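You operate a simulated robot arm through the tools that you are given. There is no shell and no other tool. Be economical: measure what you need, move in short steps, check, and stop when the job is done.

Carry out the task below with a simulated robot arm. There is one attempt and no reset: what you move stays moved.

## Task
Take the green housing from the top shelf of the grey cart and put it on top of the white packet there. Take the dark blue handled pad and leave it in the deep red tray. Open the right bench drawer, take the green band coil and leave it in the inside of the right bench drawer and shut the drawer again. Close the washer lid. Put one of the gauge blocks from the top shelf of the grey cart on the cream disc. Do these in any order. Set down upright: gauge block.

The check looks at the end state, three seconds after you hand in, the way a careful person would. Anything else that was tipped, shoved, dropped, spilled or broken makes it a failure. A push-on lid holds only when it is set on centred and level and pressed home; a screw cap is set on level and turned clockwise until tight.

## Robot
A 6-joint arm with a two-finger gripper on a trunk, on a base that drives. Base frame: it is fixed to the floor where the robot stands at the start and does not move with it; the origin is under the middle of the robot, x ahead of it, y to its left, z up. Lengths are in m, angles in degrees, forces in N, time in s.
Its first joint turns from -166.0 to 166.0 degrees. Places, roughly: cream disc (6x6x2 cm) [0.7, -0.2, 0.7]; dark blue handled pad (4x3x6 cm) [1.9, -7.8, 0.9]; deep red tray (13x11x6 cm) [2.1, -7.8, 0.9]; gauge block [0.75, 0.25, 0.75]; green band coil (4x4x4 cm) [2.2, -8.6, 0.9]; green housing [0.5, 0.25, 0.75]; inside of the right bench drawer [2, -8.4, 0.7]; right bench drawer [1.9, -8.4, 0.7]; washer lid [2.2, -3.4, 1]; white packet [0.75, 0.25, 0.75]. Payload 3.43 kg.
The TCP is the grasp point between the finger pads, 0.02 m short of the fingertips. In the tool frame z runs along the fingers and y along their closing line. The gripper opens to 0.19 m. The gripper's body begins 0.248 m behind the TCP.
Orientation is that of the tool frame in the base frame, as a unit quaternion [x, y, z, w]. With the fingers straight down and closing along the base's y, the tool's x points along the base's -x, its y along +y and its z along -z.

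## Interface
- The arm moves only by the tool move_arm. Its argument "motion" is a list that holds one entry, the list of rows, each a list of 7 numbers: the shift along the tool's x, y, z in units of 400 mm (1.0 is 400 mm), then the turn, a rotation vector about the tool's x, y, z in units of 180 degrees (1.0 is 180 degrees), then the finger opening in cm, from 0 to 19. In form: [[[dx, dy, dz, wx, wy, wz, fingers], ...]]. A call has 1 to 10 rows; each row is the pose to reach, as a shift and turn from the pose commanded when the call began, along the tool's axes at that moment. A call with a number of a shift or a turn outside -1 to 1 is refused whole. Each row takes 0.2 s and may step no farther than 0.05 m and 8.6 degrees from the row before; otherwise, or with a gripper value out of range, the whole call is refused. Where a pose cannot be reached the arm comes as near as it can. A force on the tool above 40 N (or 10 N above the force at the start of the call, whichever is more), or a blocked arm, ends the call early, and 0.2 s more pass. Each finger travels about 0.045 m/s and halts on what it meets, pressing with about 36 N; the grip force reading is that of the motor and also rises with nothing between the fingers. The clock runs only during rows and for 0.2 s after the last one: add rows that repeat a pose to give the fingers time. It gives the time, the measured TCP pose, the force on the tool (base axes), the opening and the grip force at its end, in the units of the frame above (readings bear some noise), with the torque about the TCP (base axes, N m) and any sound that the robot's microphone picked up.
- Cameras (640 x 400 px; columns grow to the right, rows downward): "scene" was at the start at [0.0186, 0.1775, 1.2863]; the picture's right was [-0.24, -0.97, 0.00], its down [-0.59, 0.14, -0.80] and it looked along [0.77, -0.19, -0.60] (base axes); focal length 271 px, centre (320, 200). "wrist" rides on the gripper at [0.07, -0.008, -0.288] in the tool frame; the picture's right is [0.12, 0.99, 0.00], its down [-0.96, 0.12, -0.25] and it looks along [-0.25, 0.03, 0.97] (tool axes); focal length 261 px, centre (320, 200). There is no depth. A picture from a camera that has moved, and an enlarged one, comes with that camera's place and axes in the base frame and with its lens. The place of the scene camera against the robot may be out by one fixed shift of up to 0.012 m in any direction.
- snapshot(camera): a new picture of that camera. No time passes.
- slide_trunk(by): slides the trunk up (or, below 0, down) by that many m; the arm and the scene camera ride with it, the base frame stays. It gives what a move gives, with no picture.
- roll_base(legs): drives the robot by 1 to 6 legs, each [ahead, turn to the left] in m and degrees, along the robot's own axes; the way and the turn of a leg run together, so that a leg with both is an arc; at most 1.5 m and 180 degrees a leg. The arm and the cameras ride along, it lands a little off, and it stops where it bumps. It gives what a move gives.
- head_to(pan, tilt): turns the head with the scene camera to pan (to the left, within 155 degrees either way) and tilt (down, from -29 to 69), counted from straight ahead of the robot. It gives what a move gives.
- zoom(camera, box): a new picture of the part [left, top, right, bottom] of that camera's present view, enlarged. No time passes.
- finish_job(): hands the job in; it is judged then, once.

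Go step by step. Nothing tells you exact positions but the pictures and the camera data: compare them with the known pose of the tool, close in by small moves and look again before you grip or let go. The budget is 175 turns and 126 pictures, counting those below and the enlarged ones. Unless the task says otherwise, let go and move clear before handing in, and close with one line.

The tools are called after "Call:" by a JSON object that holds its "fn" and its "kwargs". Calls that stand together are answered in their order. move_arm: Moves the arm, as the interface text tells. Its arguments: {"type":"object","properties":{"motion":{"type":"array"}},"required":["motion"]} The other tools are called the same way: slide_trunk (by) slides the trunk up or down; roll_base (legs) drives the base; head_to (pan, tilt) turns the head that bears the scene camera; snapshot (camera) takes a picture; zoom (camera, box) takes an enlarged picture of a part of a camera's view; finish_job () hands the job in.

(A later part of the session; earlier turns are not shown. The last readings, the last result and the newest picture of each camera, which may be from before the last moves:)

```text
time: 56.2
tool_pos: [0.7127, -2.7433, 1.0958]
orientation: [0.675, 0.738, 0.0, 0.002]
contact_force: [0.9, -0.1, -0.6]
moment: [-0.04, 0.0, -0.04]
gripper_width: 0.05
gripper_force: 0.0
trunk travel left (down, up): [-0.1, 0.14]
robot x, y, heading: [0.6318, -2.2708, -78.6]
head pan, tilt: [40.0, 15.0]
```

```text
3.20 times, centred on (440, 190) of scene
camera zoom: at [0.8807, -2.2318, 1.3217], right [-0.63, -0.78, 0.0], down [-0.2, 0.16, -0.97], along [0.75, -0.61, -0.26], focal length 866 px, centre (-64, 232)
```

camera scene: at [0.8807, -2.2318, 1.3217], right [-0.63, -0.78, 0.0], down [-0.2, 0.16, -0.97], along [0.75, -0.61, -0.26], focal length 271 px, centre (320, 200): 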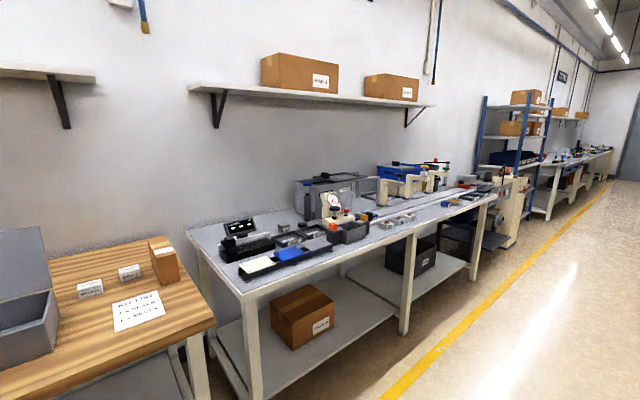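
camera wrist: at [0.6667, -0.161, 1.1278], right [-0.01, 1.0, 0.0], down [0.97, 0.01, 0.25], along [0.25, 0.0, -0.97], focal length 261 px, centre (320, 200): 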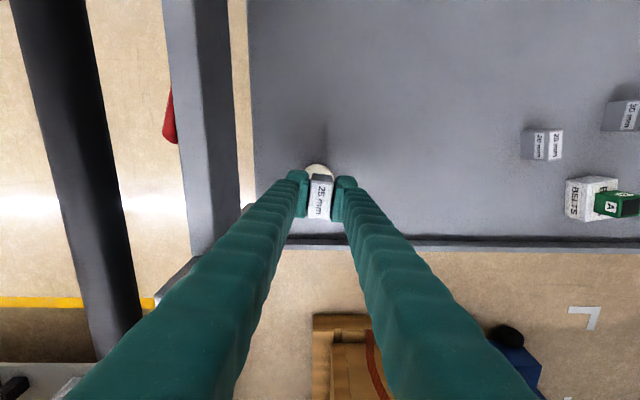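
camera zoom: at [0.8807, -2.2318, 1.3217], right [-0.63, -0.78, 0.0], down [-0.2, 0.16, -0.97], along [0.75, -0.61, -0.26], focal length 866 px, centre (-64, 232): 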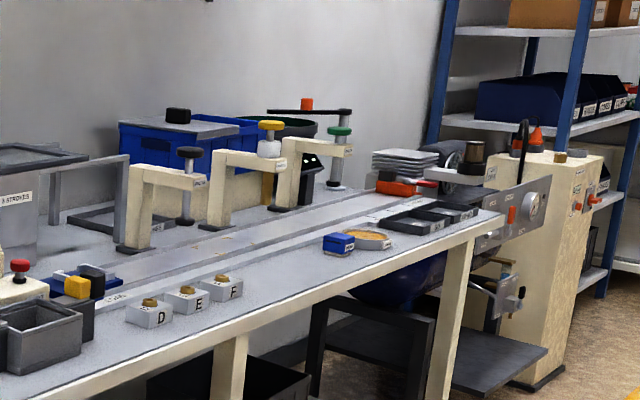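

The grey box with the dark lid, near (2.2, −3.4), is the washer. Drive in front of it.

Call:
{"fn": "roll_base", "kwargs": {"legs": [[1.1, 0], [0, 77], [0.2, 0]]}}

Call:
{"fn": "head_to", "kwargs": {"pan": -10, "tilt": 25}}

Call:
{"fn": "snapshot", "kwargs": {"camera": "scene"}}

Call:
{"fn": "snapshot", "kwargs": {"camera": "wrist"}}

```text
time: 66.4
tool_pos: [1.5194, -3.3589, 1.0954]
orientation: [0.076, 0.997, 0.001, 0.001]
contact_force: [-0.1, -1.2, 0.7]
moment: [0.0, 0.0, -0.01]
gripper_width: 0.05
gripper_force: 0.0
trunk travel left (down, up): [-0.1, 0.14]
robot x, y, heading: [1.0392, -3.3273, -2.5]
head pan, tilt: [40.0, 15.0]
```

```text
time: 67.5
tool_pos: [1.5194, -3.3586, 1.0968]
orientation: [0.076, 0.997, 0.001, 0.001]
contact_force: [0.8, 0.0, -0.2]
moment: [-0.03, 0.01, -0.02]
gripper_width: 0.0501
gripper_force: 0.1
trunk travel left (down, up): [-0.1, 0.14]
robot x, y, heading: [1.037, -3.3276, -2.5]
head pan, tilt: [-10.0, 25.0]
```

```text
86 pictures are left
camera scene: at [1.073, -3.1453, 1.3055], right [-0.22, -0.98, 0.0], down [-0.41, 0.09, -0.91], along [0.89, -0.2, -0.42], focal length 271 px, centre (320, 200)
```

scene: 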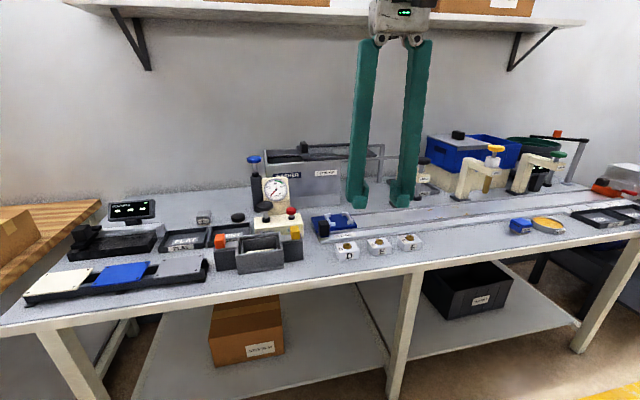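

```text
85 pictures are left
camera wrist: at [1.4478, -3.3561, 1.3845], right [0.03, 1.0, 0.0], down [0.97, -0.03, 0.25], along [0.25, -0.01, -0.97], focal length 261 px, centre (320, 200)
```

wrist: 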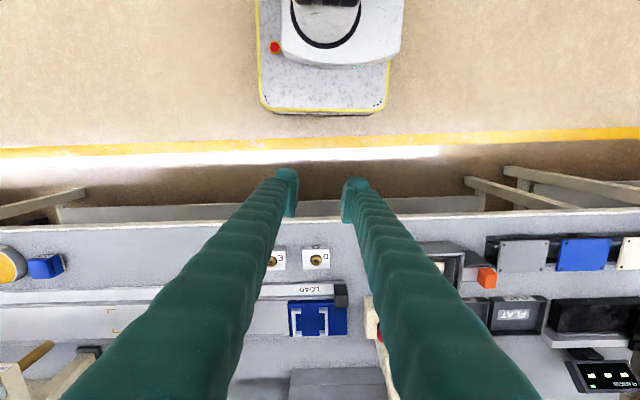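

Call:
{"fn": "zoom", "kwargs": {"camera": "scene", "box": [230, 120, 430, 245]}}

```text
3.20 times, centred on (330, 182) of scene
camera zoom: at [1.073, -3.1453, 1.3055], right [-0.22, -0.98, 0.0], down [-0.41, 0.09, -0.91], along [0.89, -0.2, -0.42], focal length 866 px, centre (288, 256)
```

zoom: 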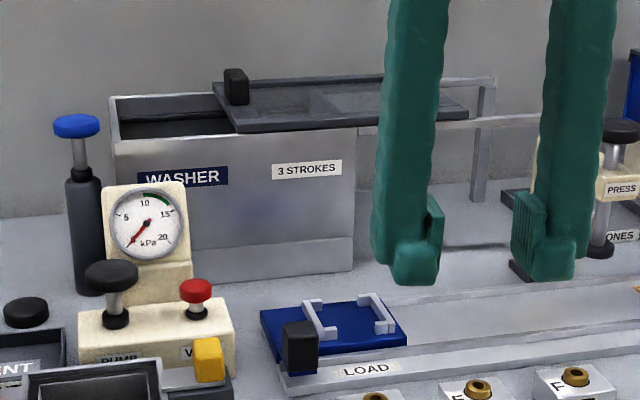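

The washer lid slides: knob at about (2.1, −3.31, 1.05); it must go left (+y) ~13 cm. Move closer 0.2 m and re-look, checking the overhead shelf.

Call:
{"fn": "roll_base", "kwargs": {"legs": [[0.2, 0]]}}

Call:
{"fn": "head_to", "kwargs": {"pan": -10, "tilt": 0}}

Call:
{"fn": "snapshot", "kwargs": {"camera": "scene"}}

Call:
{"fn": "snapshot", "kwargs": {"camera": "wrist"}}

```text
time: 69.1
tool_pos: [1.7189, -3.3631, 1.0955]
orientation: [0.073, 0.997, 0.001, 0.0]
contact_force: [0.8, -0.2, 0.9]
moment: [-0.01, -0.04, 0.03]
gripper_width: 0.0499
gripper_force: 0.1
trunk travel left (down, up): [-0.1, 0.14]
robot x, y, heading: [1.2392, -3.3369, -2.0]
head pan, tilt: [-10.0, 25.0]
```

```text
time: 70.0
tool_pos: [1.7188, -3.3646, 1.0961]
orientation: [0.073, 0.997, 0.001, 0.001]
contact_force: [-0.1, -0.2, -0.5]
moment: [-0.03, 0.01, -0.01]
gripper_width: 0.05
gripper_force: 0.1
trunk travel left (down, up): [-0.1, 0.14]
robot x, y, heading: [1.2388, -3.3299, -2.1]
head pan, tilt: [-10.0, 0.0]
```

```text
83 pictures are left
camera scene: at [1.269, -3.1529, 1.3458], right [-0.21, -0.98, 0.0], down [0.0, 0.0, -1.0], along [0.98, -0.21, 0.0], focal length 271 px, centre (320, 200)
```

scene: 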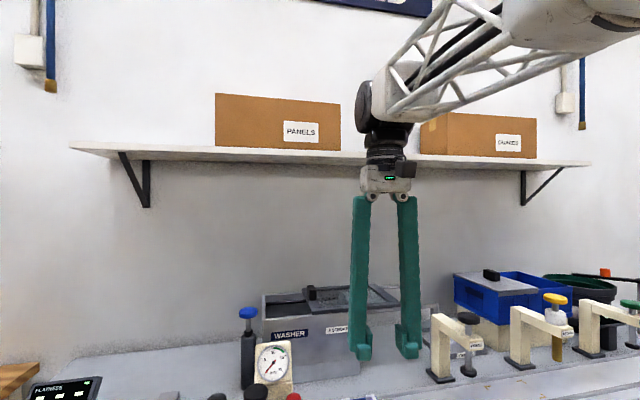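

```text
82 pictures are left
camera wrist: at [1.6468, -3.3623, 1.3845], right [0.03, 1.0, 0.0], down [0.97, -0.03, 0.25], along [0.25, -0.01, -0.97], focal length 261 px, centre (320, 200)
```

wrist: 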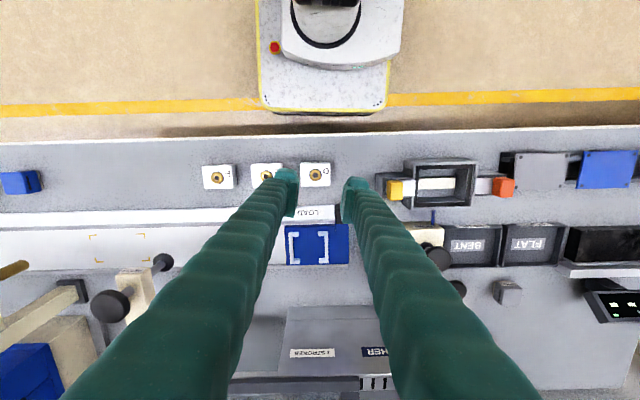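

The shelf hangs at z≈1.47 near x≈2.1, so I'll tilt the tool forward 40° to reach under it. First straighten yaw, then tilt.

Call:
{"fn": "move_arm", "kwargs": {"motion": [[[0, 0, -0.1, 0, 0, -0.025, 6], [0, 0, -0.15, 0, 0, -0.047, 6]]]}}

Call:
{"fn": "move_arm", "kwargs": {"motion": [[[0, 0, 0, 0, -0.045, 0, 6], [0, 0, 0, 0, -0.09, 0, 6], [0, 0, 0, 0, -0.135, 0, 6], [0, 0, 0, 0, -0.18, 0, 6], [0, 0, 0, 0, -0.222, 0, 6], [0, 0, 0, 0, -0.222, 0, 6]]]}}

Call:
{"fn": "snapshot", "kwargs": {"camera": "wrist"}}

Call:
{"fn": "head_to", "kwargs": {"pan": -5, "tilt": 22}}

Call:
{"fn": "snapshot", "kwargs": {"camera": "scene"}}

```text
time: 70.6
tool_pos: [1.72, -3.362, 1.1535]
orientation: [-0.001, 1.0, 0.001, 0.001]
contact_force: [-0.2, 0.7, 0.6]
moment: [-0.03, 0.0, 0.0]
gripper_width: 0.06
gripper_force: 0.1
trunk travel left (down, up): [-0.1, 0.14]
robot x, y, heading: [1.2387, -3.3342, -2.0]
head pan, tilt: [-10.0, 0.0]
```

```text
time: 72.0
tool_pos: [1.7194, -3.3634, 1.1555]
orientation: [0.0, 0.939, 0.001, 0.344]
contact_force: [-0.7, 0.3, -0.1]
moment: [0.04, 0.01, 0.04]
gripper_width: 0.06
gripper_force: 0.1
trunk travel left (down, up): [-0.1, 0.14]
robot x, y, heading: [1.2373, -3.3346, -2.0]
head pan, tilt: [-10.0, 0.0]
```

```text
81 pictures are left
camera wrist: at [1.4789, -3.3731, 1.3301], right [-0.09, 0.99, -0.08], down [0.58, 0.12, 0.81], along [0.81, 0.03, -0.58], focal length 261 px, centre (320, 200)
```

wrist: 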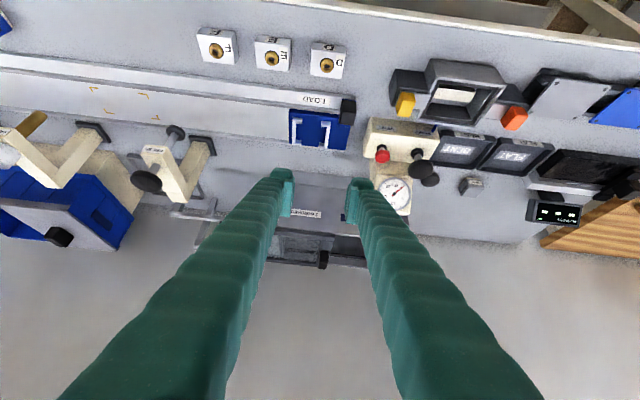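

```text
time: 72.9
tool_pos: [1.719, -3.3649, 1.155]
orientation: [0.0, 0.94, 0.0, 0.342]
contact_force: [1.0, 0.3, 0.2]
moment: [-0.02, 0.01, -0.01]
gripper_width: 0.0602
gripper_force: 0.0
trunk travel left (down, up): [-0.1, 0.14]
robot x, y, heading: [1.2382, -3.3323, -2.6]
head pan, tilt: [-5.0, 22.0]
```

```text
80 pictures are left
camera scene: at [1.273, -3.1455, 1.3104], right [-0.13, -0.99, 0.0], down [-0.37, 0.05, -0.93], along [0.92, -0.12, -0.37], focal length 271 px, centre (320, 200)
```

scene: 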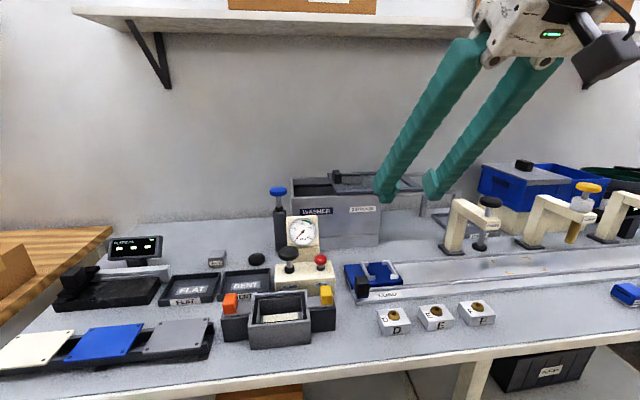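

Call:
{"fn": "zoom", "kwargs": {"camera": "wrist", "box": [200, 190, 400, 290]}}

Call:
{"fn": "zoom", "kwargs": {"camera": "scene", "box": [270, 150, 430, 250]}}

```text
3.20 times, centred on (300, 240) of wrist
camera zoom: at [1.479, -3.3731, 1.3303], right [-0.09, 0.99, -0.08], down [0.58, 0.12, 0.81], along [0.81, 0.03, -0.58], focal length 834 px, centre (384, 72)
```

zoom: 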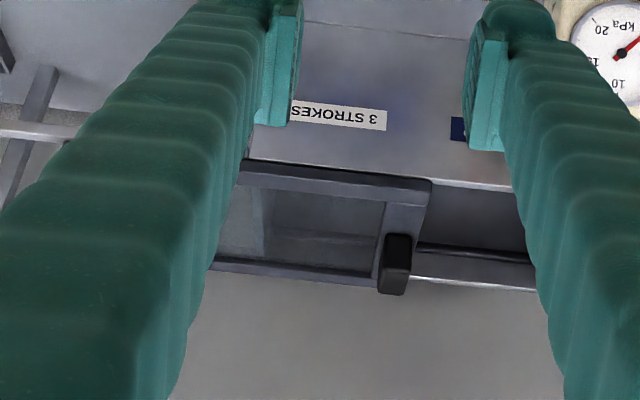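

```text
4.00 times, centred on (350, 200) of scene
camera zoom: at [1.273, -3.1455, 1.3104], right [-0.13, -0.99, 0.0], down [-0.37, 0.05, -0.93], along [0.92, -0.12, -0.37], focal length 1083 px, centre (200, 200)
```

zoom: 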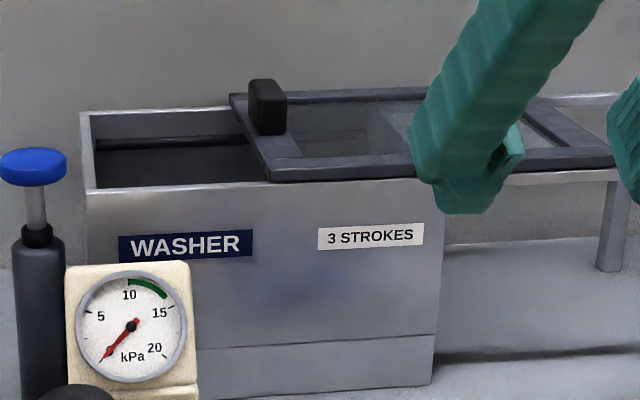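

The lid is a framed sliding panel with a knob. Move closer for triangulating the knob with the wrist camera.

Call:
{"fn": "move_arm", "kwargs": {"motion": [[[-0.077, 0.022, 0.064, 0, 0, 0, 6], [-0.153, 0.045, 0.129, 0, 0, 0, 6], [-0.23, 0.067, 0.193, 0, 0, 0, 6], [-0.306, 0.09, 0.257, 0, 0, 0, 6], [-0.383, 0.1125, 0.3215, 0, 0, 0, 6], [-0.383, 0.1125, 0.3215, 0, 0, 0, 6]]]}}

Call:
{"fn": "snapshot", "kwargs": {"camera": "wrist"}}

Call:
{"fn": "snapshot", "kwargs": {"camera": "scene"}}

```text
time: 74.3
tool_pos: [1.919, -3.3183, 1.1562]
orientation: [-0.001, 0.94, 0.001, 0.342]
contact_force: [-0.2, -0.5, -0.5]
moment: [0.0, 0.03, 0.01]
gripper_width: 0.0599
gripper_force: 0.0
trunk travel left (down, up): [-0.1, 0.14]
robot x, y, heading: [1.2382, -3.3339, -2.3]
head pan, tilt: [-5.0, 22.0]
```

```text
77 pictures are left
camera wrist: at [1.6802, -3.3272, 1.3322], right [-0.09, 0.99, -0.08], down [0.58, 0.12, 0.81], along [0.81, 0.03, -0.58], focal length 261 px, centre (320, 200)
```

wrist: 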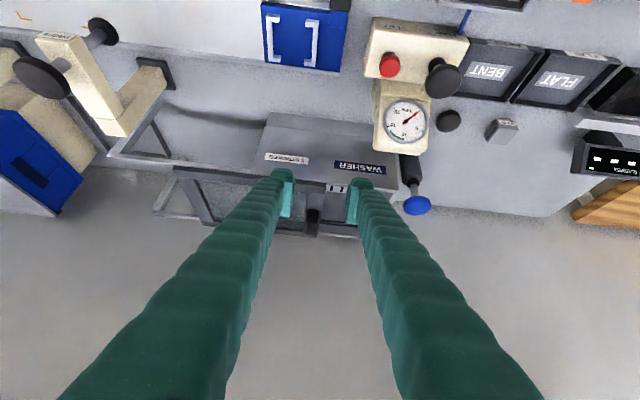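

```text
76 pictures are left
camera scene: at [1.2731, -3.1455, 1.3103], right [-0.13, -0.99, 0.0], down [-0.37, 0.05, -0.93], along [0.92, -0.12, -0.37], focal length 271 px, centre (320, 200)
```

scene: 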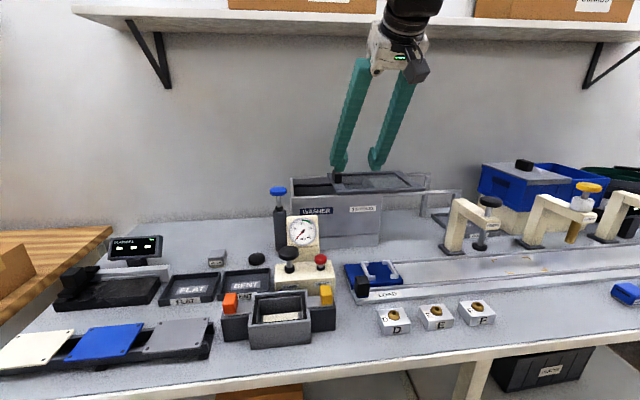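

Call:
{"fn": "zoom", "kwargs": {"camera": "wrist", "box": [260, 160, 380, 260]}}

```text
4.00 times, centred on (320, 210) of wrist
camera zoom: at [1.6802, -3.3272, 1.3322], right [-0.09, 0.99, -0.08], down [0.58, 0.12, 0.81], along [0.81, 0.03, -0.58], focal length 1043 px, centre (320, 160)
```

zoom: 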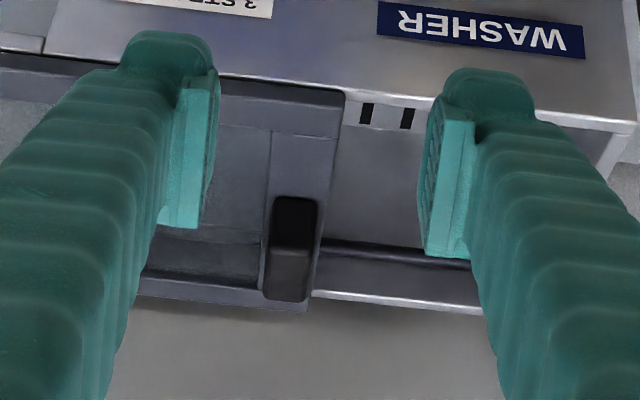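

Knob measured at about (2.168, −3.320, 1.04), 2.4 cm wide. Straddle it.

Call:
{"fn": "move_arm", "kwargs": {"motion": [[[-0.052, -0.001, 0.098, 0, 0, 0, 6], [-0.103, -0.002, 0.196, 0, 0, 0, 6], [-0.155, -0.003, 0.294, 0, 0, 0, 6], [-0.206, -0.004, 0.392, 0, 0, 0, 6], [-0.258, -0.005, 0.49, 0, 0, 0, 6], [-0.29, -0.005, 0.555, 0, 0, 0, 6], [-0.309, -0.005, 0.589, 0, 0, 0, 6], [-0.309, -0.005, 0.589, 0, 0, 0, 6]]]}}

Call:
{"fn": "snapshot", "kwargs": {"camera": "wrist"}}

Call:
{"fn": "zoom", "kwargs": {"camera": "scene", "box": [260, 130, 420, 250]}}

```text
time: 76.1
tool_pos: [2.1661, -3.3176, 1.0546]
orientation: [0.0, 0.939, 0.001, 0.343]
contact_force: [0.2, -1.1, 0.2]
moment: [-0.01, -0.01, 0.0]
gripper_width: 0.0598
gripper_force: 0.0
trunk travel left (down, up): [-0.1, 0.14]
robot x, y, heading: [1.2402, -3.3351, -2.4]
head pan, tilt: [-5.0, 22.0]
```

```text
74 pictures are left
camera wrist: at [1.9263, -3.3258, 1.2301], right [-0.09, 0.99, -0.08], down [0.58, 0.12, 0.81], along [0.81, 0.03, -0.58], focal length 261 px, centre (320, 200)
```

wrist: 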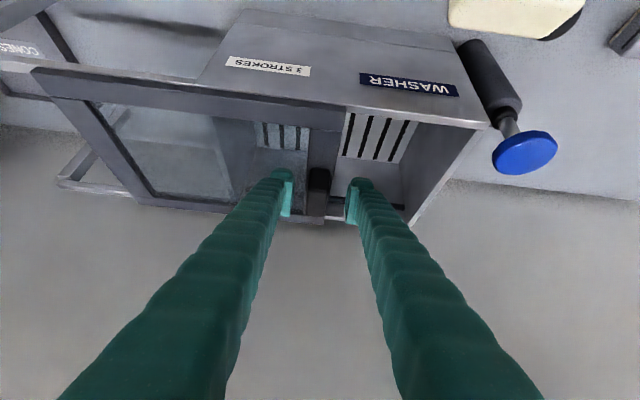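

```text
3.33 times, centred on (340, 190) of scene
camera zoom: at [1.2732, -3.1455, 1.3103], right [-0.13, -0.99, 0.0], down [-0.37, 0.05, -0.93], along [0.92, -0.12, -0.37], focal length 902 px, centre (253, 233)
```

zoom: 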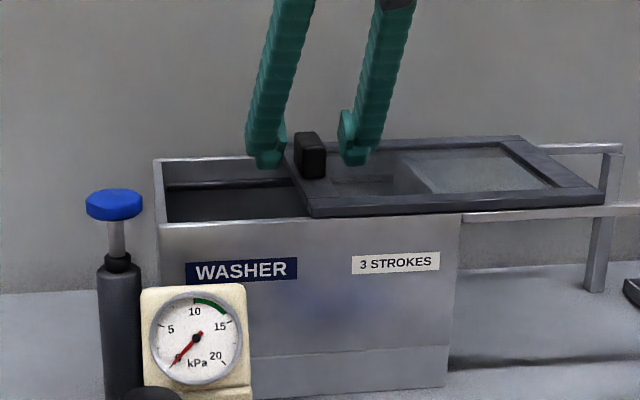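

Fingers straddle the knob. Close on it.

Call:
{"fn": "move_arm", "kwargs": {"motion": [[[0, 0, 0, 0, 0, 0, 4], [0, 0, 0, 0, 0, 0, 2], [0, 0, 0, 0, 0, 0, 1.5], [0, 0, 0, 0, 0, 0, 1.5]]]}}

```text
time: 77.1
tool_pos: [2.1671, -3.3181, 1.0549]
orientation: [0.001, 0.939, 0.0, 0.343]
contact_force: [1.7, -0.1, -1.1]
moment: [0.01, -0.07, -0.01]
gripper_width: 0.0251
gripper_force: 44.2
trunk travel left (down, up): [-0.1, 0.14]
robot x, y, heading: [1.239, -3.3305, -2.2]
head pan, tilt: [-5.0, 22.0]
```

Call:
{"fn": "move_arm", "kwargs": {"motion": [[[0, 0.05, 0, 0, 0, 0, 1.5], [0, 0.1, 0, 0, 0, 0, 1.5], [0, 0.15, 0, 0, 0, 0, 1.5], [0, 0.2, 0, 0, 0, 0, 1.5], [0, 0.25, 0, 0, 0, 0, 1.5]]]}}

Call:
{"fn": "snapshot", "kwargs": {"camera": "wrist"}}

Call:
{"fn": "zoom", "kwargs": {"camera": "scene", "box": [260, 130, 420, 250]}}

```text
time: 78.3
tool_pos: [2.1662, -3.2188, 1.0547]
orientation: [-0.002, 0.939, 0.002, 0.343]
contact_force: [-5.8, 1.1, -9.8]
moment: [0.11, -0.26, 0.32]
gripper_width: 0.0251
gripper_force: 44.8
trunk travel left (down, up): [-0.1, 0.14]
robot x, y, heading: [1.2433, -3.3337, -2.1]
head pan, tilt: [-5.0, 22.0]
```

```text
72 pictures are left
camera wrist: at [1.9261, -3.2274, 1.2301], right [-0.09, 0.99, -0.08], down [0.58, 0.12, 0.81], along [0.81, 0.03, -0.58], focal length 261 px, centre (320, 200)
```

wrist: 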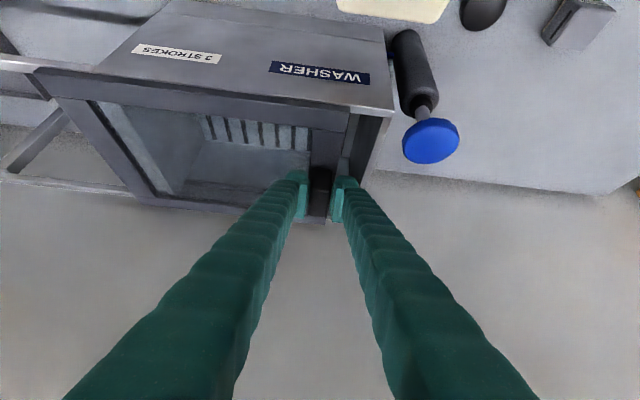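

```text
3.33 times, centred on (340, 190) of scene
camera zoom: at [1.2732, -3.1454, 1.3103], right [-0.12, -0.99, 0.0], down [-0.37, 0.05, -0.93], along [0.92, -0.12, -0.37], focal length 902 px, centre (253, 233)
```

zoom: 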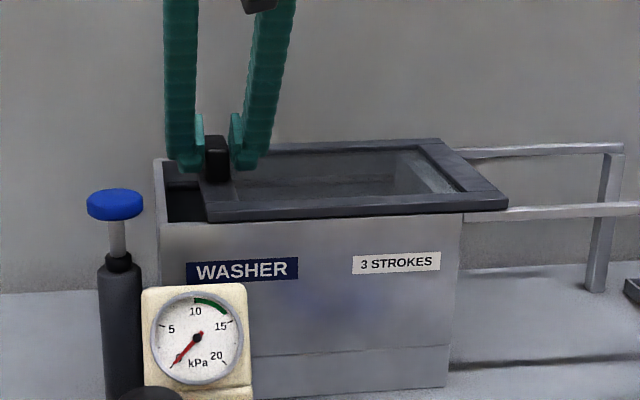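

Slides freely; ~45 mm remain. Continue to the stop.

Call:
{"fn": "move_arm", "kwargs": {"motion": [[[0, 0.04, 0, 0, 0, 0, 1.5], [0, 0.08, 0, 0, 0, 0, 1.5], [0, 0.1, 0, 0, 0, 0, 1.5], [0, 0.11, 0, 0, 0, 0, 1.5], [0, 0.12, 0, 0, 0, 0, 1.5], [0, 0.13, 0, 0, 0, 0, 1.5]]]}}

Call:
{"fn": "zoom", "kwargs": {"camera": "scene", "box": [260, 130, 420, 250]}}

Call:
{"fn": "snapshot", "kwargs": {"camera": "wrist"}}

```text
time: 79.7
tool_pos: [2.1658, -3.1719, 1.0551]
orientation: [0.001, 0.94, -0.001, 0.342]
contact_force: [14.3, -17.4, -18.7]
moment: [-0.09, -0.3, -0.05]
gripper_width: 0.0249
gripper_force: 45.8
trunk travel left (down, up): [-0.1, 0.14]
robot x, y, heading: [1.241, -3.3346, -2.4]
head pan, tilt: [-5.0, 22.0]
```

```text
3.33 times, centred on (340, 190) of scene
camera zoom: at [1.2749, -3.1462, 1.3103], right [-0.13, -0.99, 0.0], down [-0.37, 0.05, -0.93], along [0.92, -0.12, -0.38], focal length 902 px, centre (253, 233)
```

zoom: 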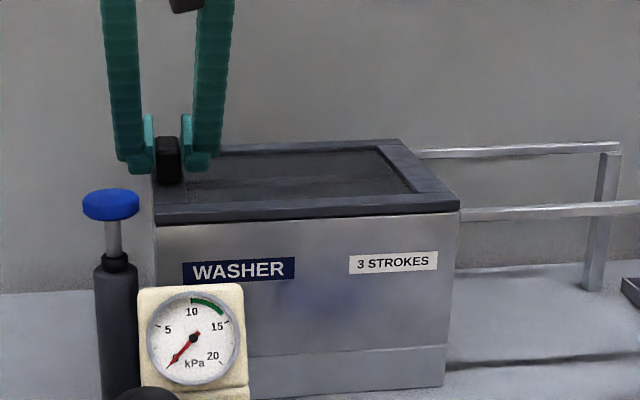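

```text
69 pictures are left
camera wrist: at [1.9264, -3.1801, 1.2309], right [-0.09, 0.99, -0.08], down [0.58, 0.11, 0.81], along [0.81, 0.03, -0.58], focal length 261 px, centre (320, 200)
```

wrist: 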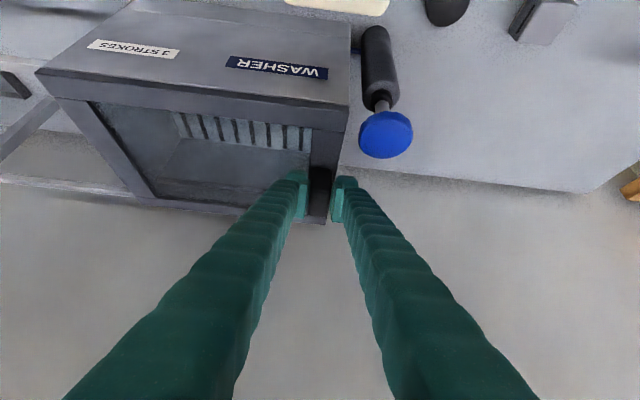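

Lid is closed against its stop. Release, back off along the tool, and retract.

Call:
{"fn": "move_arm", "kwargs": {"motion": [[[0, 0, 0, 0, 0, 0, 5], [0, 0, 0, 0, 0, 0, 5], [0, 0, 0, 0, 0, 0, 5], [0, 0, -0.1, 0, 0, 0, 5], [0, 0, -0.2, 0, 0, 0, 5], [0, 0, -0.3, 0, 0, 0, 5], [0.08, 0, -0.38, 0, 0, 0, 5], [0.17, 0, -0.46, 0, 0, 0, 5], [0.26, 0, -0.54, 0, 0, 0, 5], [0.35, 0, -0.62, 0, 0, 0, 5]]]}}

Call:
{"fn": "zoom", "kwargs": {"camera": "scene", "box": [220, 130, 420, 280]}}

```text
time: 81.9
tool_pos: [1.9006, -3.171, 1.158]
orientation: [0.0, 0.94, 0.0, 0.342]
contact_force: [1.4, 1.1, -1.1]
moment: [-0.09, 0.07, -0.07]
gripper_width: 0.05
gripper_force: 0.0
trunk travel left (down, up): [-0.1, 0.14]
robot x, y, heading: [1.2394, -3.3344, -2.3]
head pan, tilt: [-5.0, 22.0]
```

```text
2.67 times, centred on (320, 205) of scene
camera zoom: at [1.2738, -3.1453, 1.3103], right [-0.13, -0.99, 0.0], down [-0.37, 0.05, -0.93], along [0.92, -0.12, -0.38], focal length 722 px, centre (320, 187)
```

zoom: 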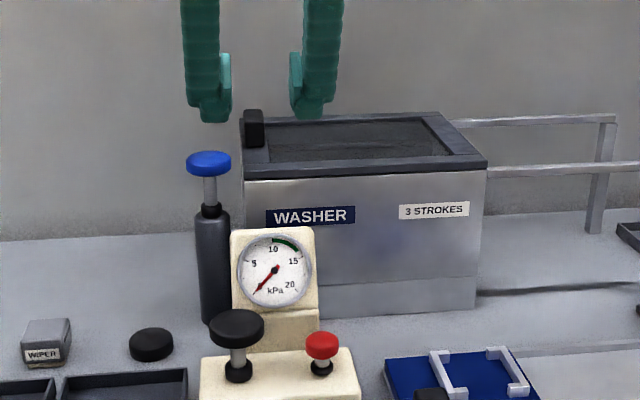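

Lid closed and nothing disturbed. Untilt and retract, back out to the aisle and turn down the room.

Call:
{"fn": "move_arm", "kwargs": {"motion": [[[0.0575, -0.075, -0.048, 0, 0.037, 0, 5], [0.115, -0.15, -0.097, 0, 0.074, 0, 5], [0.1725, -0.225, -0.145, 0, 0.111, 0, 5], [0.23, -0.3, -0.193, 0, 0.148, 0, 5], [0.2875, -0.375, -0.242, 0, 0.185, 0, 5], [0.345, -0.45, -0.29, 0, 0.222, 0, 5], [0.345, -0.45, -0.29, 0, 0.222, 0, 5]]]}}

Call:
{"fn": "roll_base", "kwargs": {"legs": [[-0.5, 0], [0, -85]]}}

Call:
{"fn": "head_to", "kwargs": {"pan": 10, "tilt": 15}}

Call:
{"fn": "snapshot", "kwargs": {"camera": "scene"}}

```text
time: 83.5
tool_pos: [1.718, -3.3494, 1.1603]
orientation: [-0.001, 1.0, 0.001, 0.001]
contact_force: [0.0, 0.5, -0.5]
moment: [-0.02, -0.03, -0.04]
gripper_width: 0.0499
gripper_force: 0.0
trunk travel left (down, up): [-0.1, 0.14]
robot x, y, heading: [1.2396, -3.3354, -2.4]
head pan, tilt: [-5.0, 22.0]
```

```text
time: 90.2
tool_pos: [0.7689, -3.7953, 1.1597]
orientation: [0.674, 0.739, -0.001, 0.001]
contact_force: [0.6, -0.5, 0.3]
moment: [0.01, -0.02, -0.01]
gripper_width: 0.0502
gripper_force: 0.1
trunk travel left (down, up): [-0.1, 0.14]
robot x, y, heading: [0.7395, -3.3136, -87.1]
head pan, tilt: [-5.0, 22.0]
```

```text
time: 91.0
tool_pos: [0.7703, -3.7959, 1.1604]
orientation: [0.674, 0.739, -0.001, 0.0]
contact_force: [0.3, 0.3, -0.1]
moment: [0.03, 0.02, 0.02]
gripper_width: 0.0501
gripper_force: 0.1
trunk travel left (down, up): [-0.1, 0.14]
robot x, y, heading: [0.7414, -3.3135, -87.1]
head pan, tilt: [10.0, 15.0]
```

```text
67 pictures are left
camera scene: at [0.9517, -3.3384, 1.3216], right [-0.97, -0.22, 0.0], down [-0.06, 0.25, -0.97], along [0.22, -0.94, -0.26], focal length 271 px, centre (320, 200)
```

scene: 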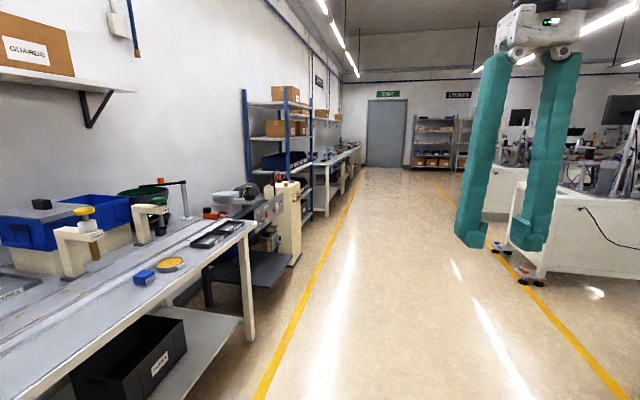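

Aisle clear. Drive ~4.5 m ahead, then turn to the far bench.

Call:
{"fn": "roll_base", "kwargs": {"legs": [[0, -2], [1.5, 0], [1.5, 0], [1.5, 0], [0, 88]]}}

Call:
{"fn": "head_to", "kwargs": {"pan": -20, "tilt": 25}}

Call:
{"fn": "snapshot", "kwargs": {"camera": "scene"}}

```text
time: 116.8
tool_pos: [1.286, -7.7989, 1.1596]
orientation: [-0.02, 1.0, 0.0, 0.001]
contact_force: [0.3, -0.2, 0.9]
moment: [-0.01, 0.0, 0.0]
gripper_width: 0.0501
gripper_force: 0.1
trunk travel left (down, up): [-0.1, 0.14]
robot x, y, heading: [0.8087, -7.7993, 0.3]
head pan, tilt: [10.0, 15.0]
```

```text
time: 117.7
tool_pos: [1.286, -7.7971, 1.1594]
orientation: [-0.019, 1.0, 0.0, 0.002]
contact_force: [0.5, -0.2, 0.0]
moment: [0.01, 0.0, 0.03]
gripper_width: 0.0498
gripper_force: 0.1
trunk travel left (down, up): [-0.1, 0.14]
robot x, y, heading: [0.8054, -7.8016, 0.2]
head pan, tilt: [-20.0, 25.0]
```

```text
66 pictures are left
camera scene: at [0.8269, -7.6345, 1.3055], right [-0.34, -0.94, 0.0], down [-0.4, 0.14, -0.91], along [0.85, -0.31, -0.42], focal length 271 px, centre (320, 200)
```

scene: 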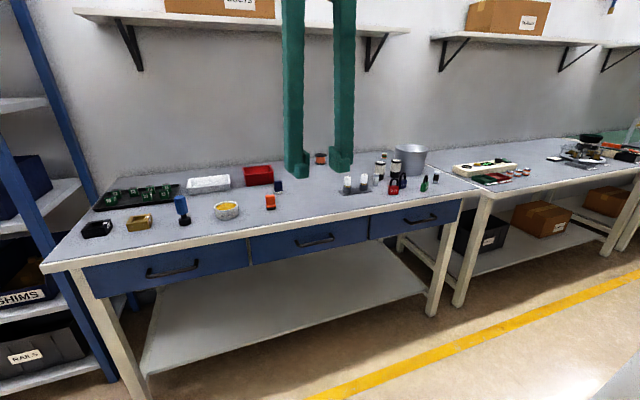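

Call:
{"fn": "zoom", "kwargs": {"camera": "scene", "box": [80, 140, 300, 240]}}

Call:
{"fn": "zoom", "kwargs": {"camera": "scene", "box": [300, 130, 470, 250]}}

```text
2.91 times, centred on (190, 190) of scene
camera zoom: at [0.8269, -7.6345, 1.3055], right [-0.34, -0.94, 0.0], down [-0.4, 0.14, -0.91], along [0.85, -0.31, -0.42], focal length 788 px, centre (698, 229)
```

zoom: 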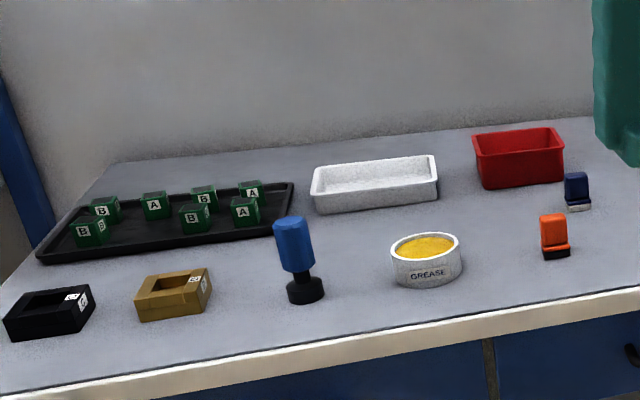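

```text
3.33 times, centred on (385, 190) of scene
camera zoom: at [0.8269, -7.6345, 1.3055], right [-0.34, -0.94, 0.0], down [-0.4, 0.14, -0.91], along [0.85, -0.31, -0.42], focal length 902 px, centre (103, 233)
```

zoom: 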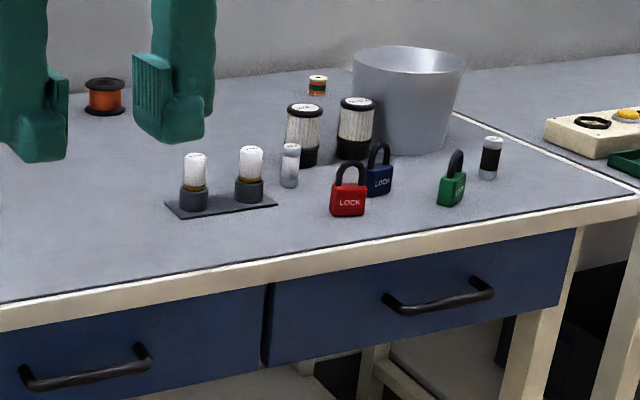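

Found: dark blue handled pad and deep red tray straight ahead; right drawer and a small banded coil at right. Do the pad first: advance 0.38 m.

Call:
{"fn": "roll_base", "kwargs": {"legs": [[0.38, 0]]}}

Call:
{"fn": "head_to", "kwargs": {"pan": 0, "tilt": 25}}

Call:
{"fn": "snapshot", "kwargs": {"camera": "scene"}}

Call:
{"fn": "snapshot", "kwargs": {"camera": "wrist"}}

```text
time: 120.1
tool_pos: [1.6576, -7.8007, 1.1595]
orientation: [-0.017, 1.0, 0.0, 0.001]
contact_force: [0.1, 0.4, -0.4]
moment: [-0.02, -0.01, -0.01]
gripper_width: 0.0499
gripper_force: 0.1
trunk travel left (down, up): [-0.1, 0.14]
robot x, y, heading: [1.1788, -7.8024, -0.0]
head pan, tilt: [-20.0, 25.0]
```

```text
time: 120.9
tool_pos: [1.6579, -7.8012, 1.1612]
orientation: [-0.017, 1.0, 0.001, 0.001]
contact_force: [0.3, -0.6, -0.4]
moment: [-0.03, 0.0, -0.01]
gripper_width: 0.0503
gripper_force: 0.1
trunk travel left (down, up): [-0.1, 0.14]
robot x, y, heading: [1.1755, -7.8012, -0.3]
head pan, tilt: [0.0, 25.0]
```

```text
63 pictures are left
camera scene: at [1.2045, -7.6044, 1.3054], right [-0.01, -1.0, 0.0], down [-0.42, 0.0, -0.91], along [0.91, -0.01, -0.42], focal length 271 px, centre (320, 200)
```

scene: 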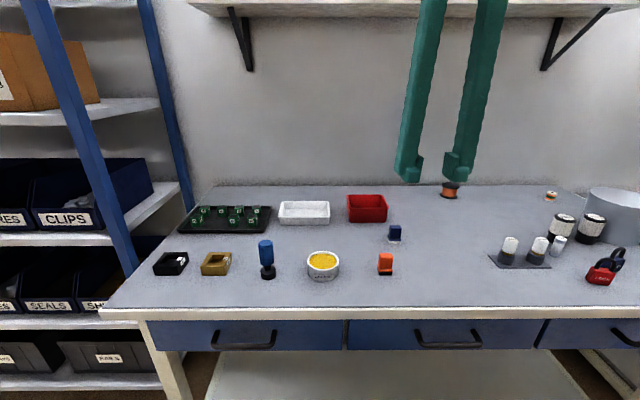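

```text
62 pictures are left
camera wrist: at [1.5859, -7.8115, 1.448], right [-0.15, 0.99, 0.0], down [0.96, 0.15, 0.25], along [0.25, 0.04, -0.97], focal length 261 px, centre (320, 200)
```

wrist: 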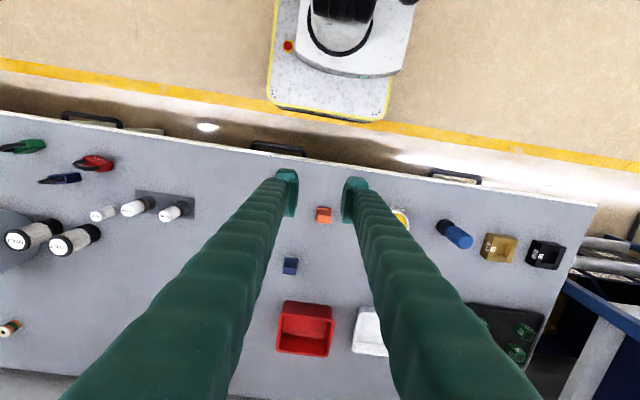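

Pad ≈(1.888, −7.833), tray ≈(2.05, −7.775). Approach with a 30° forward tilt (shelf clearance) and look.

Call:
{"fn": "move_arm", "kwargs": {"motion": [[[-0.08, -0.019, 0.05, 0, -0.033, 0, 7], [-0.16, -0.038, 0.1, 0, -0.067, 0, 7], [-0.24, -0.056, 0.15, 0, -0.1, 0, 7], [-0.32, -0.075, 0.2, 0, -0.133, 0, 7], [-0.4, -0.094, 0.25, 0, -0.167, 0, 7], [-0.4, -0.094, 0.25, 0, -0.167, 0, 7]]]}}

Call:
{"fn": "snapshot", "kwargs": {"camera": "wrist"}}

Call:
{"fn": "zoom", "kwargs": {"camera": "wrist", "box": [260, 160, 380, 260]}}

```text
time: 122.3
tool_pos: [1.8147, -7.834, 1.0618]
orientation: [-0.016, 0.965, 0.004, 0.26]
contact_force: [-0.1, 0.5, -0.6]
moment: [-0.04, -0.02, 0.02]
gripper_width: 0.0699
gripper_force: 0.0
trunk travel left (down, up): [-0.1, 0.14]
robot x, y, heading: [1.1773, -7.8027, -0.4]
head pan, tilt: [0.0, 25.0]
```

```text
61 pictures are left
camera wrist: at [1.6094, -7.8493, 1.2743], right [-0.14, 0.99, -0.06], down [0.7, 0.14, 0.7], along [0.7, 0.05, -0.71], focal length 261 px, centre (320, 200)
```

wrist: 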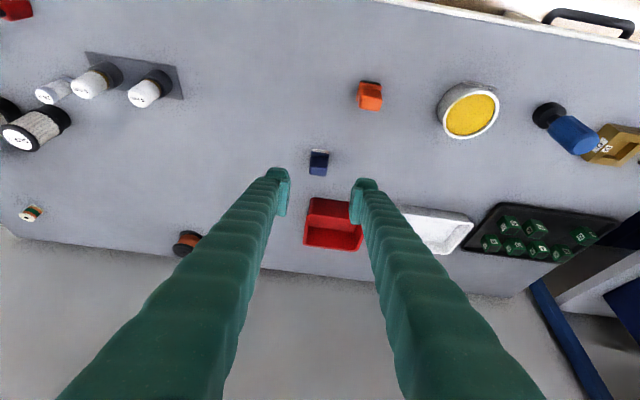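

```text
4.00 times, centred on (320, 210) of wrist
camera zoom: at [1.6094, -7.8493, 1.2743], right [-0.14, 0.99, -0.06], down [0.7, 0.14, 0.7], along [0.7, 0.05, -0.71], focal length 1043 px, centre (320, 160)
```

zoom: 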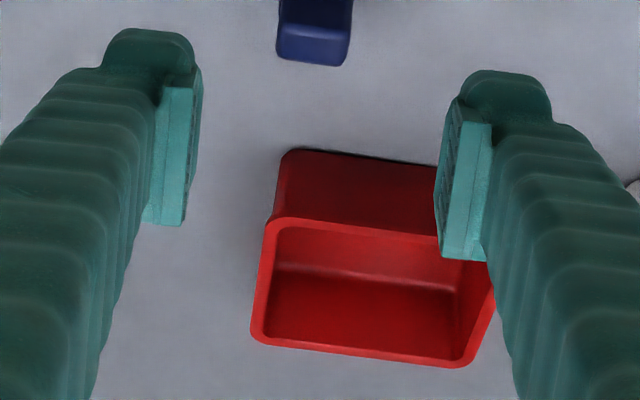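

Call:
{"fn": "zoom", "kwargs": {"camera": "wrist", "box": [290, 135, 350, 185]}}

Call:
{"fn": "zoom", "kwargs": {"camera": "scene", "box": [330, 180, 450, 280]}}

```text
8.00 times, centred on (320, 160) of wrist
camera zoom: at [1.6094, -7.8493, 1.2743], right [-0.14, 0.99, -0.06], down [0.7, 0.14, 0.7], along [0.7, 0.05, -0.71], focal length 2085 px, centre (320, 520)
```

zoom: 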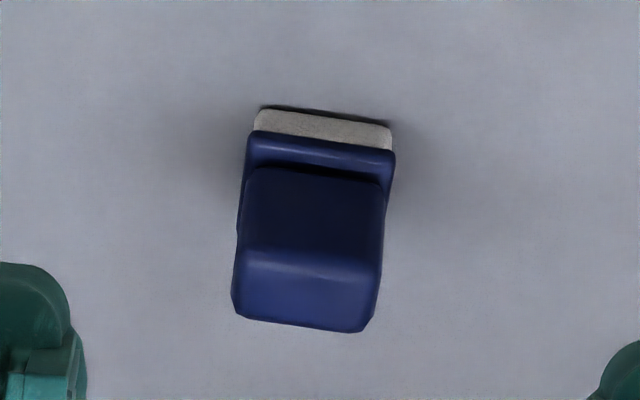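

```text
4.00 times, centred on (390, 230) of scene
camera zoom: at [1.2044, -7.6043, 1.3055], right [-0.01, -1.0, 0.0], down [-0.42, 0.0, -0.91], along [0.91, 0.0, -0.42], focal length 1083 px, centre (40, 80)
```

zoom: 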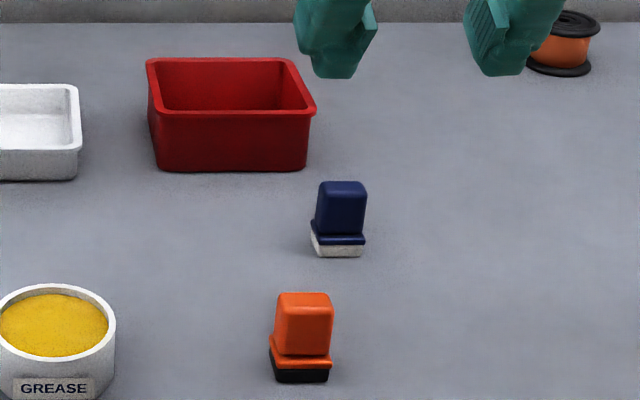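

Pad is aligned with the tool, handle 3 cm wide. Descend along the tool axis and grip the handle.

Call:
{"fn": "move_arm", "kwargs": {"motion": [[[0.007, -0.003, 0.1, 0, 0, 0, 7], [0.014, -0.007, 0.2, 0, 0, 0, 7], [0.021, -0.01, 0.3, 0, 0, 0, 7], [0.028, -0.0135, 0.37, 0, 0, 0, 7], [0.028, -0.0135, 0.408, 0, 0, 0, 7], [0.028, -0.0135, 0.408, 0, 0, 0, 7]]]}}

Call:
{"fn": "zoom", "kwargs": {"camera": "wrist", "box": [250, 140, 390, 250]}}

Call:
{"fn": "zoom", "kwargs": {"camera": "scene", "box": [330, 180, 450, 280]}}

```text
time: 123.7
tool_pos: [1.8919, -7.8322, 0.9126]
orientation: [-0.018, 0.965, 0.006, 0.26]
contact_force: [0.8, -0.9, -0.9]
moment: [-0.02, -0.01, 0.03]
gripper_width: 0.0699
gripper_force: 0.0
trunk travel left (down, up): [-0.1, 0.14]
robot x, y, heading: [1.1759, -7.8034, -0.2]
head pan, tilt: [0.0, 25.0]
```

```text
3.64 times, centred on (320, 195) of wrist
camera zoom: at [1.6853, -7.8484, 1.1274], right [-0.14, 0.99, -0.06], down [0.7, 0.14, 0.7], along [0.7, 0.05, -0.71], focal length 948 px, centre (320, 218)
```

zoom: 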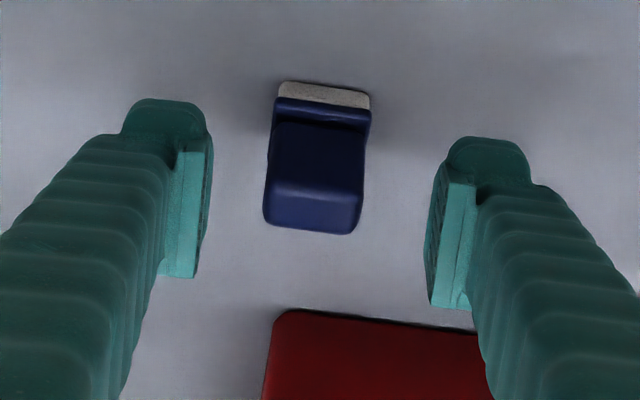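

```text
4.00 times, centred on (390, 230) of scene
camera zoom: at [1.2044, -7.6043, 1.3054], right [-0.01, -1.0, 0.0], down [-0.42, 0.0, -0.91], along [0.91, 0.0, -0.42], focal length 1083 px, centre (40, 80)
```

zoom: 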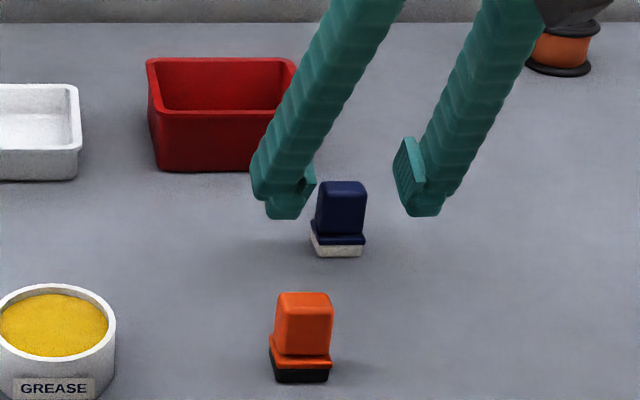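

The handle top is at z≈0.912, so I'm slightly high. Lower 1.6 cm and grip.

Call:
{"fn": "move_arm", "kwargs": {"motion": [[[0.0195, -0.005, 0.0335, 0, 0, 0, 7], [0.0195, -0.005, 0.0335, 0, 0, 0, 5], [0.0195, -0.005, 0.0335, 0, 0, 0, 3], [0.0195, -0.005, 0.0335, 0, 0, 0, 1.5], [0.0195, -0.005, 0.0335, 0, 0, 0, 1.5], [0.0195, -0.005, 0.0335, 0, 0, 0, 1.5]]]}}

Call:
{"fn": "zoom", "kwargs": {"camera": "scene", "box": [330, 180, 450, 280]}}

```text
time: 125.1
tool_pos: [1.89, -7.8361, 0.8986]
orientation: [-0.017, 0.965, 0.006, 0.26]
contact_force: [0.5, 0.7, -0.1]
moment: [-0.01, 0.03, 0.0]
gripper_width: 0.0324
gripper_force: 36.2
trunk travel left (down, up): [-0.1, 0.14]
robot x, y, heading: [1.1784, -7.803, -0.3]
head pan, tilt: [0.0, 25.0]
```

```text
4.00 times, centred on (390, 230) of scene
camera zoom: at [1.2045, -7.6043, 1.3054], right [-0.01, -1.0, 0.0], down [-0.42, 0.0, -0.91], along [0.91, 0.0, -0.42], focal length 1083 px, centre (40, 80)
```

zoom: 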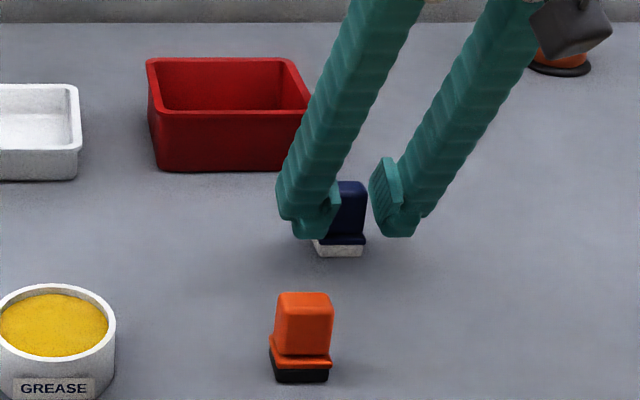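

Gripped. Lift and carry over the tray centre (2.057, −7.778).

Call:
{"fn": "move_arm", "kwargs": {"motion": [[[-0.042, 0, -0.072, 0, 0, 0, 1.5], [-0.083, 0, -0.144, 0, 0, 0, 1.5], [-0.125, 0, -0.2165, 0, 0, 0, 1.5], [-0.217, 0.033, -0.164, 0, 0, 0, 1.5], [-0.308, 0.066, -0.112, 0, 0, 0, 1.5], [-0.4, 0.098, -0.06, 0, 0, 0, 1.5], [-0.491, 0.131, -0.008, 0, 0, 0, 1.5], [-0.491, 0.131, -0.008, 0, 0, 0, 1.5]]]}}

Call:
{"fn": "snapshot", "kwargs": {"camera": "wrist"}}

Call:
{"fn": "zoom", "kwargs": {"camera": "scene", "box": [310, 150, 450, 250]}}

```text
time: 126.9
tool_pos: [2.0546, -7.7772, 1.0006]
orientation: [-0.017, 0.965, 0.005, 0.261]
contact_force: [0.2, 1.3, -0.2]
moment: [0.01, 0.01, 0.03]
gripper_width: 0.0329
gripper_force: 35.3
trunk travel left (down, up): [-0.1, 0.14]
robot x, y, heading: [1.1742, -7.7993, -0.3]
head pan, tilt: [0.0, 25.0]
```

```text
54 pictures are left
camera wrist: at [1.8495, -7.7922, 1.2154], right [-0.14, 0.99, -0.06], down [0.7, 0.14, 0.7], along [0.7, 0.05, -0.71], focal length 261 px, centre (320, 200)
```

wrist: 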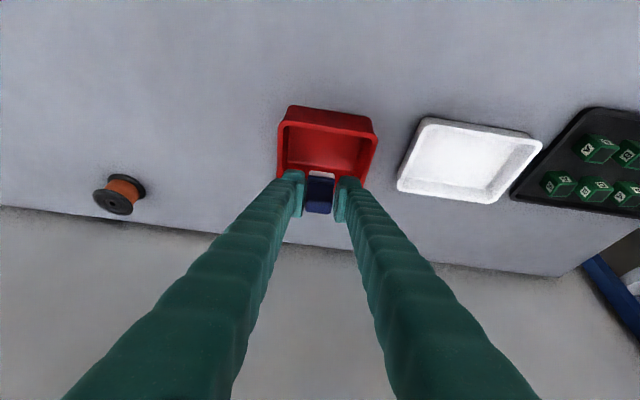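

```text
4.00 times, centred on (380, 200) of scene
camera zoom: at [1.2046, -7.6043, 1.3054], right [-0.01, -1.0, 0.0], down [-0.42, 0.0, -0.91], along [0.91, 0.0, -0.42], focal length 1083 px, centre (80, 200)
```

zoom: 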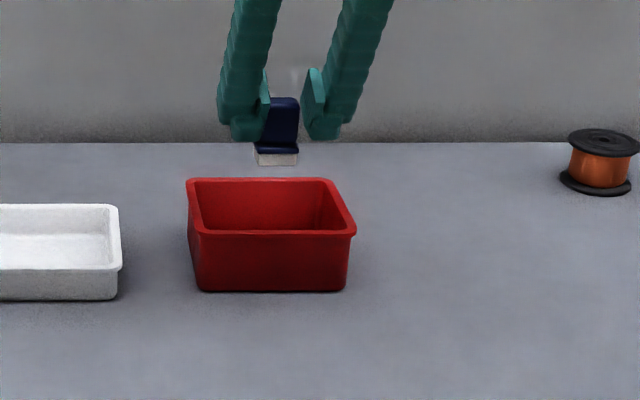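

Tray spans x 2.02–2.12, so shift 1.2 cm further and lower in.

Call:
{"fn": "move_arm", "kwargs": {"motion": [[[-0.028, 0, 0.016, 0, 0, 0, 1.5], [0.02, 0, 0.1, 0, 0, 0, 1.5], [0.06, 0, 0.17, 0, 0, 0, 1.5], [0.08, 0, 0.205, 0, 0, 0, 1.5], [0.085, 0, 0.213, 0, 0, 0, 1.5]]]}}

Call:
{"fn": "snapshot", "kwargs": {"camera": "wrist"}}

Call:
{"fn": "zoom", "kwargs": {"camera": "scene", "box": [310, 150, 450, 250]}}

```text
time: 128.1
tool_pos: [2.0697, -7.7791, 0.9085]
orientation: [-0.017, 0.965, 0.005, 0.261]
contact_force: [0.7, -0.3, -1.3]
moment: [0.02, 0.0, 0.01]
gripper_width: 0.0327
gripper_force: 35.7
trunk travel left (down, up): [-0.1, 0.14]
robot x, y, heading: [1.1771, -7.7994, -0.6]
head pan, tilt: [0.0, 25.0]
```

```text
52 pictures are left
camera wrist: at [1.8645, -7.794, 1.1224], right [-0.14, 0.99, -0.06], down [0.7, 0.14, 0.7], along [0.7, 0.05, -0.71], focal length 261 px, centre (320, 200)
```

wrist: 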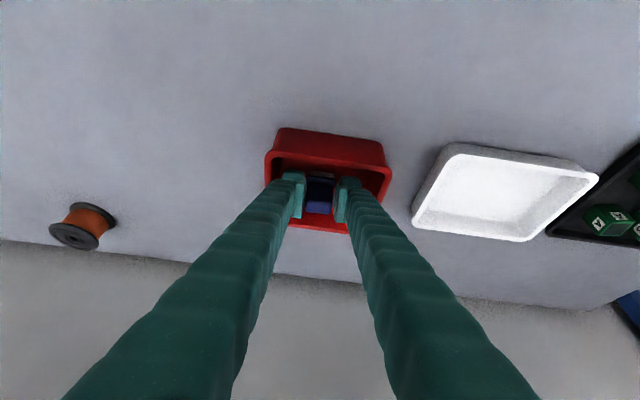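

```text
4.00 times, centred on (380, 200) of scene
camera zoom: at [1.2045, -7.6043, 1.3054], right [-0.01, -1.0, 0.0], down [-0.42, 0.0, -0.91], along [0.91, 0.0, -0.42], focal length 1083 px, centre (80, 200)
```

zoom: 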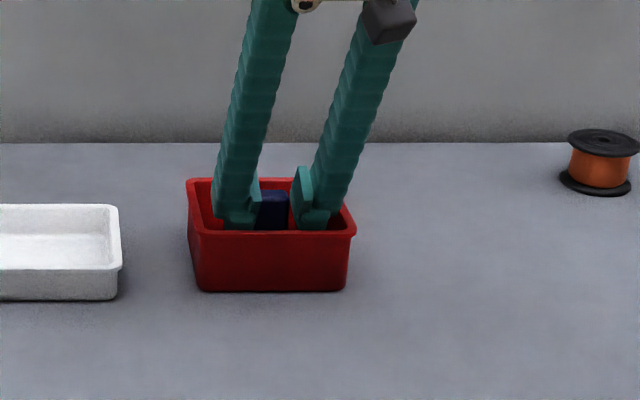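

Inside the tray. Lower gently to the floor of the tray.

Call:
{"fn": "move_arm", "kwargs": {"motion": [[[0.00375, 0, 0.0065, 0, 0, 0, 1.5], [0.0075, 0, 0.013, 0, 0, 0, 1.5], [0.011, 0, 0.0195, 0, 0, 0, 1.5]]]}}

```text
time: 128.9
tool_pos: [2.0711, -7.7799, 0.9015]
orientation: [-0.017, 0.965, 0.005, 0.262]
contact_force: [-3.6, 0.6, 14.0]
moment: [-0.08, -0.1, -0.04]
gripper_width: 0.0325
gripper_force: 35.6
trunk travel left (down, up): [-0.1, 0.14]
robot x, y, heading: [1.1772, -7.8037, -0.4]
head pan, tilt: [0.0, 25.0]
```

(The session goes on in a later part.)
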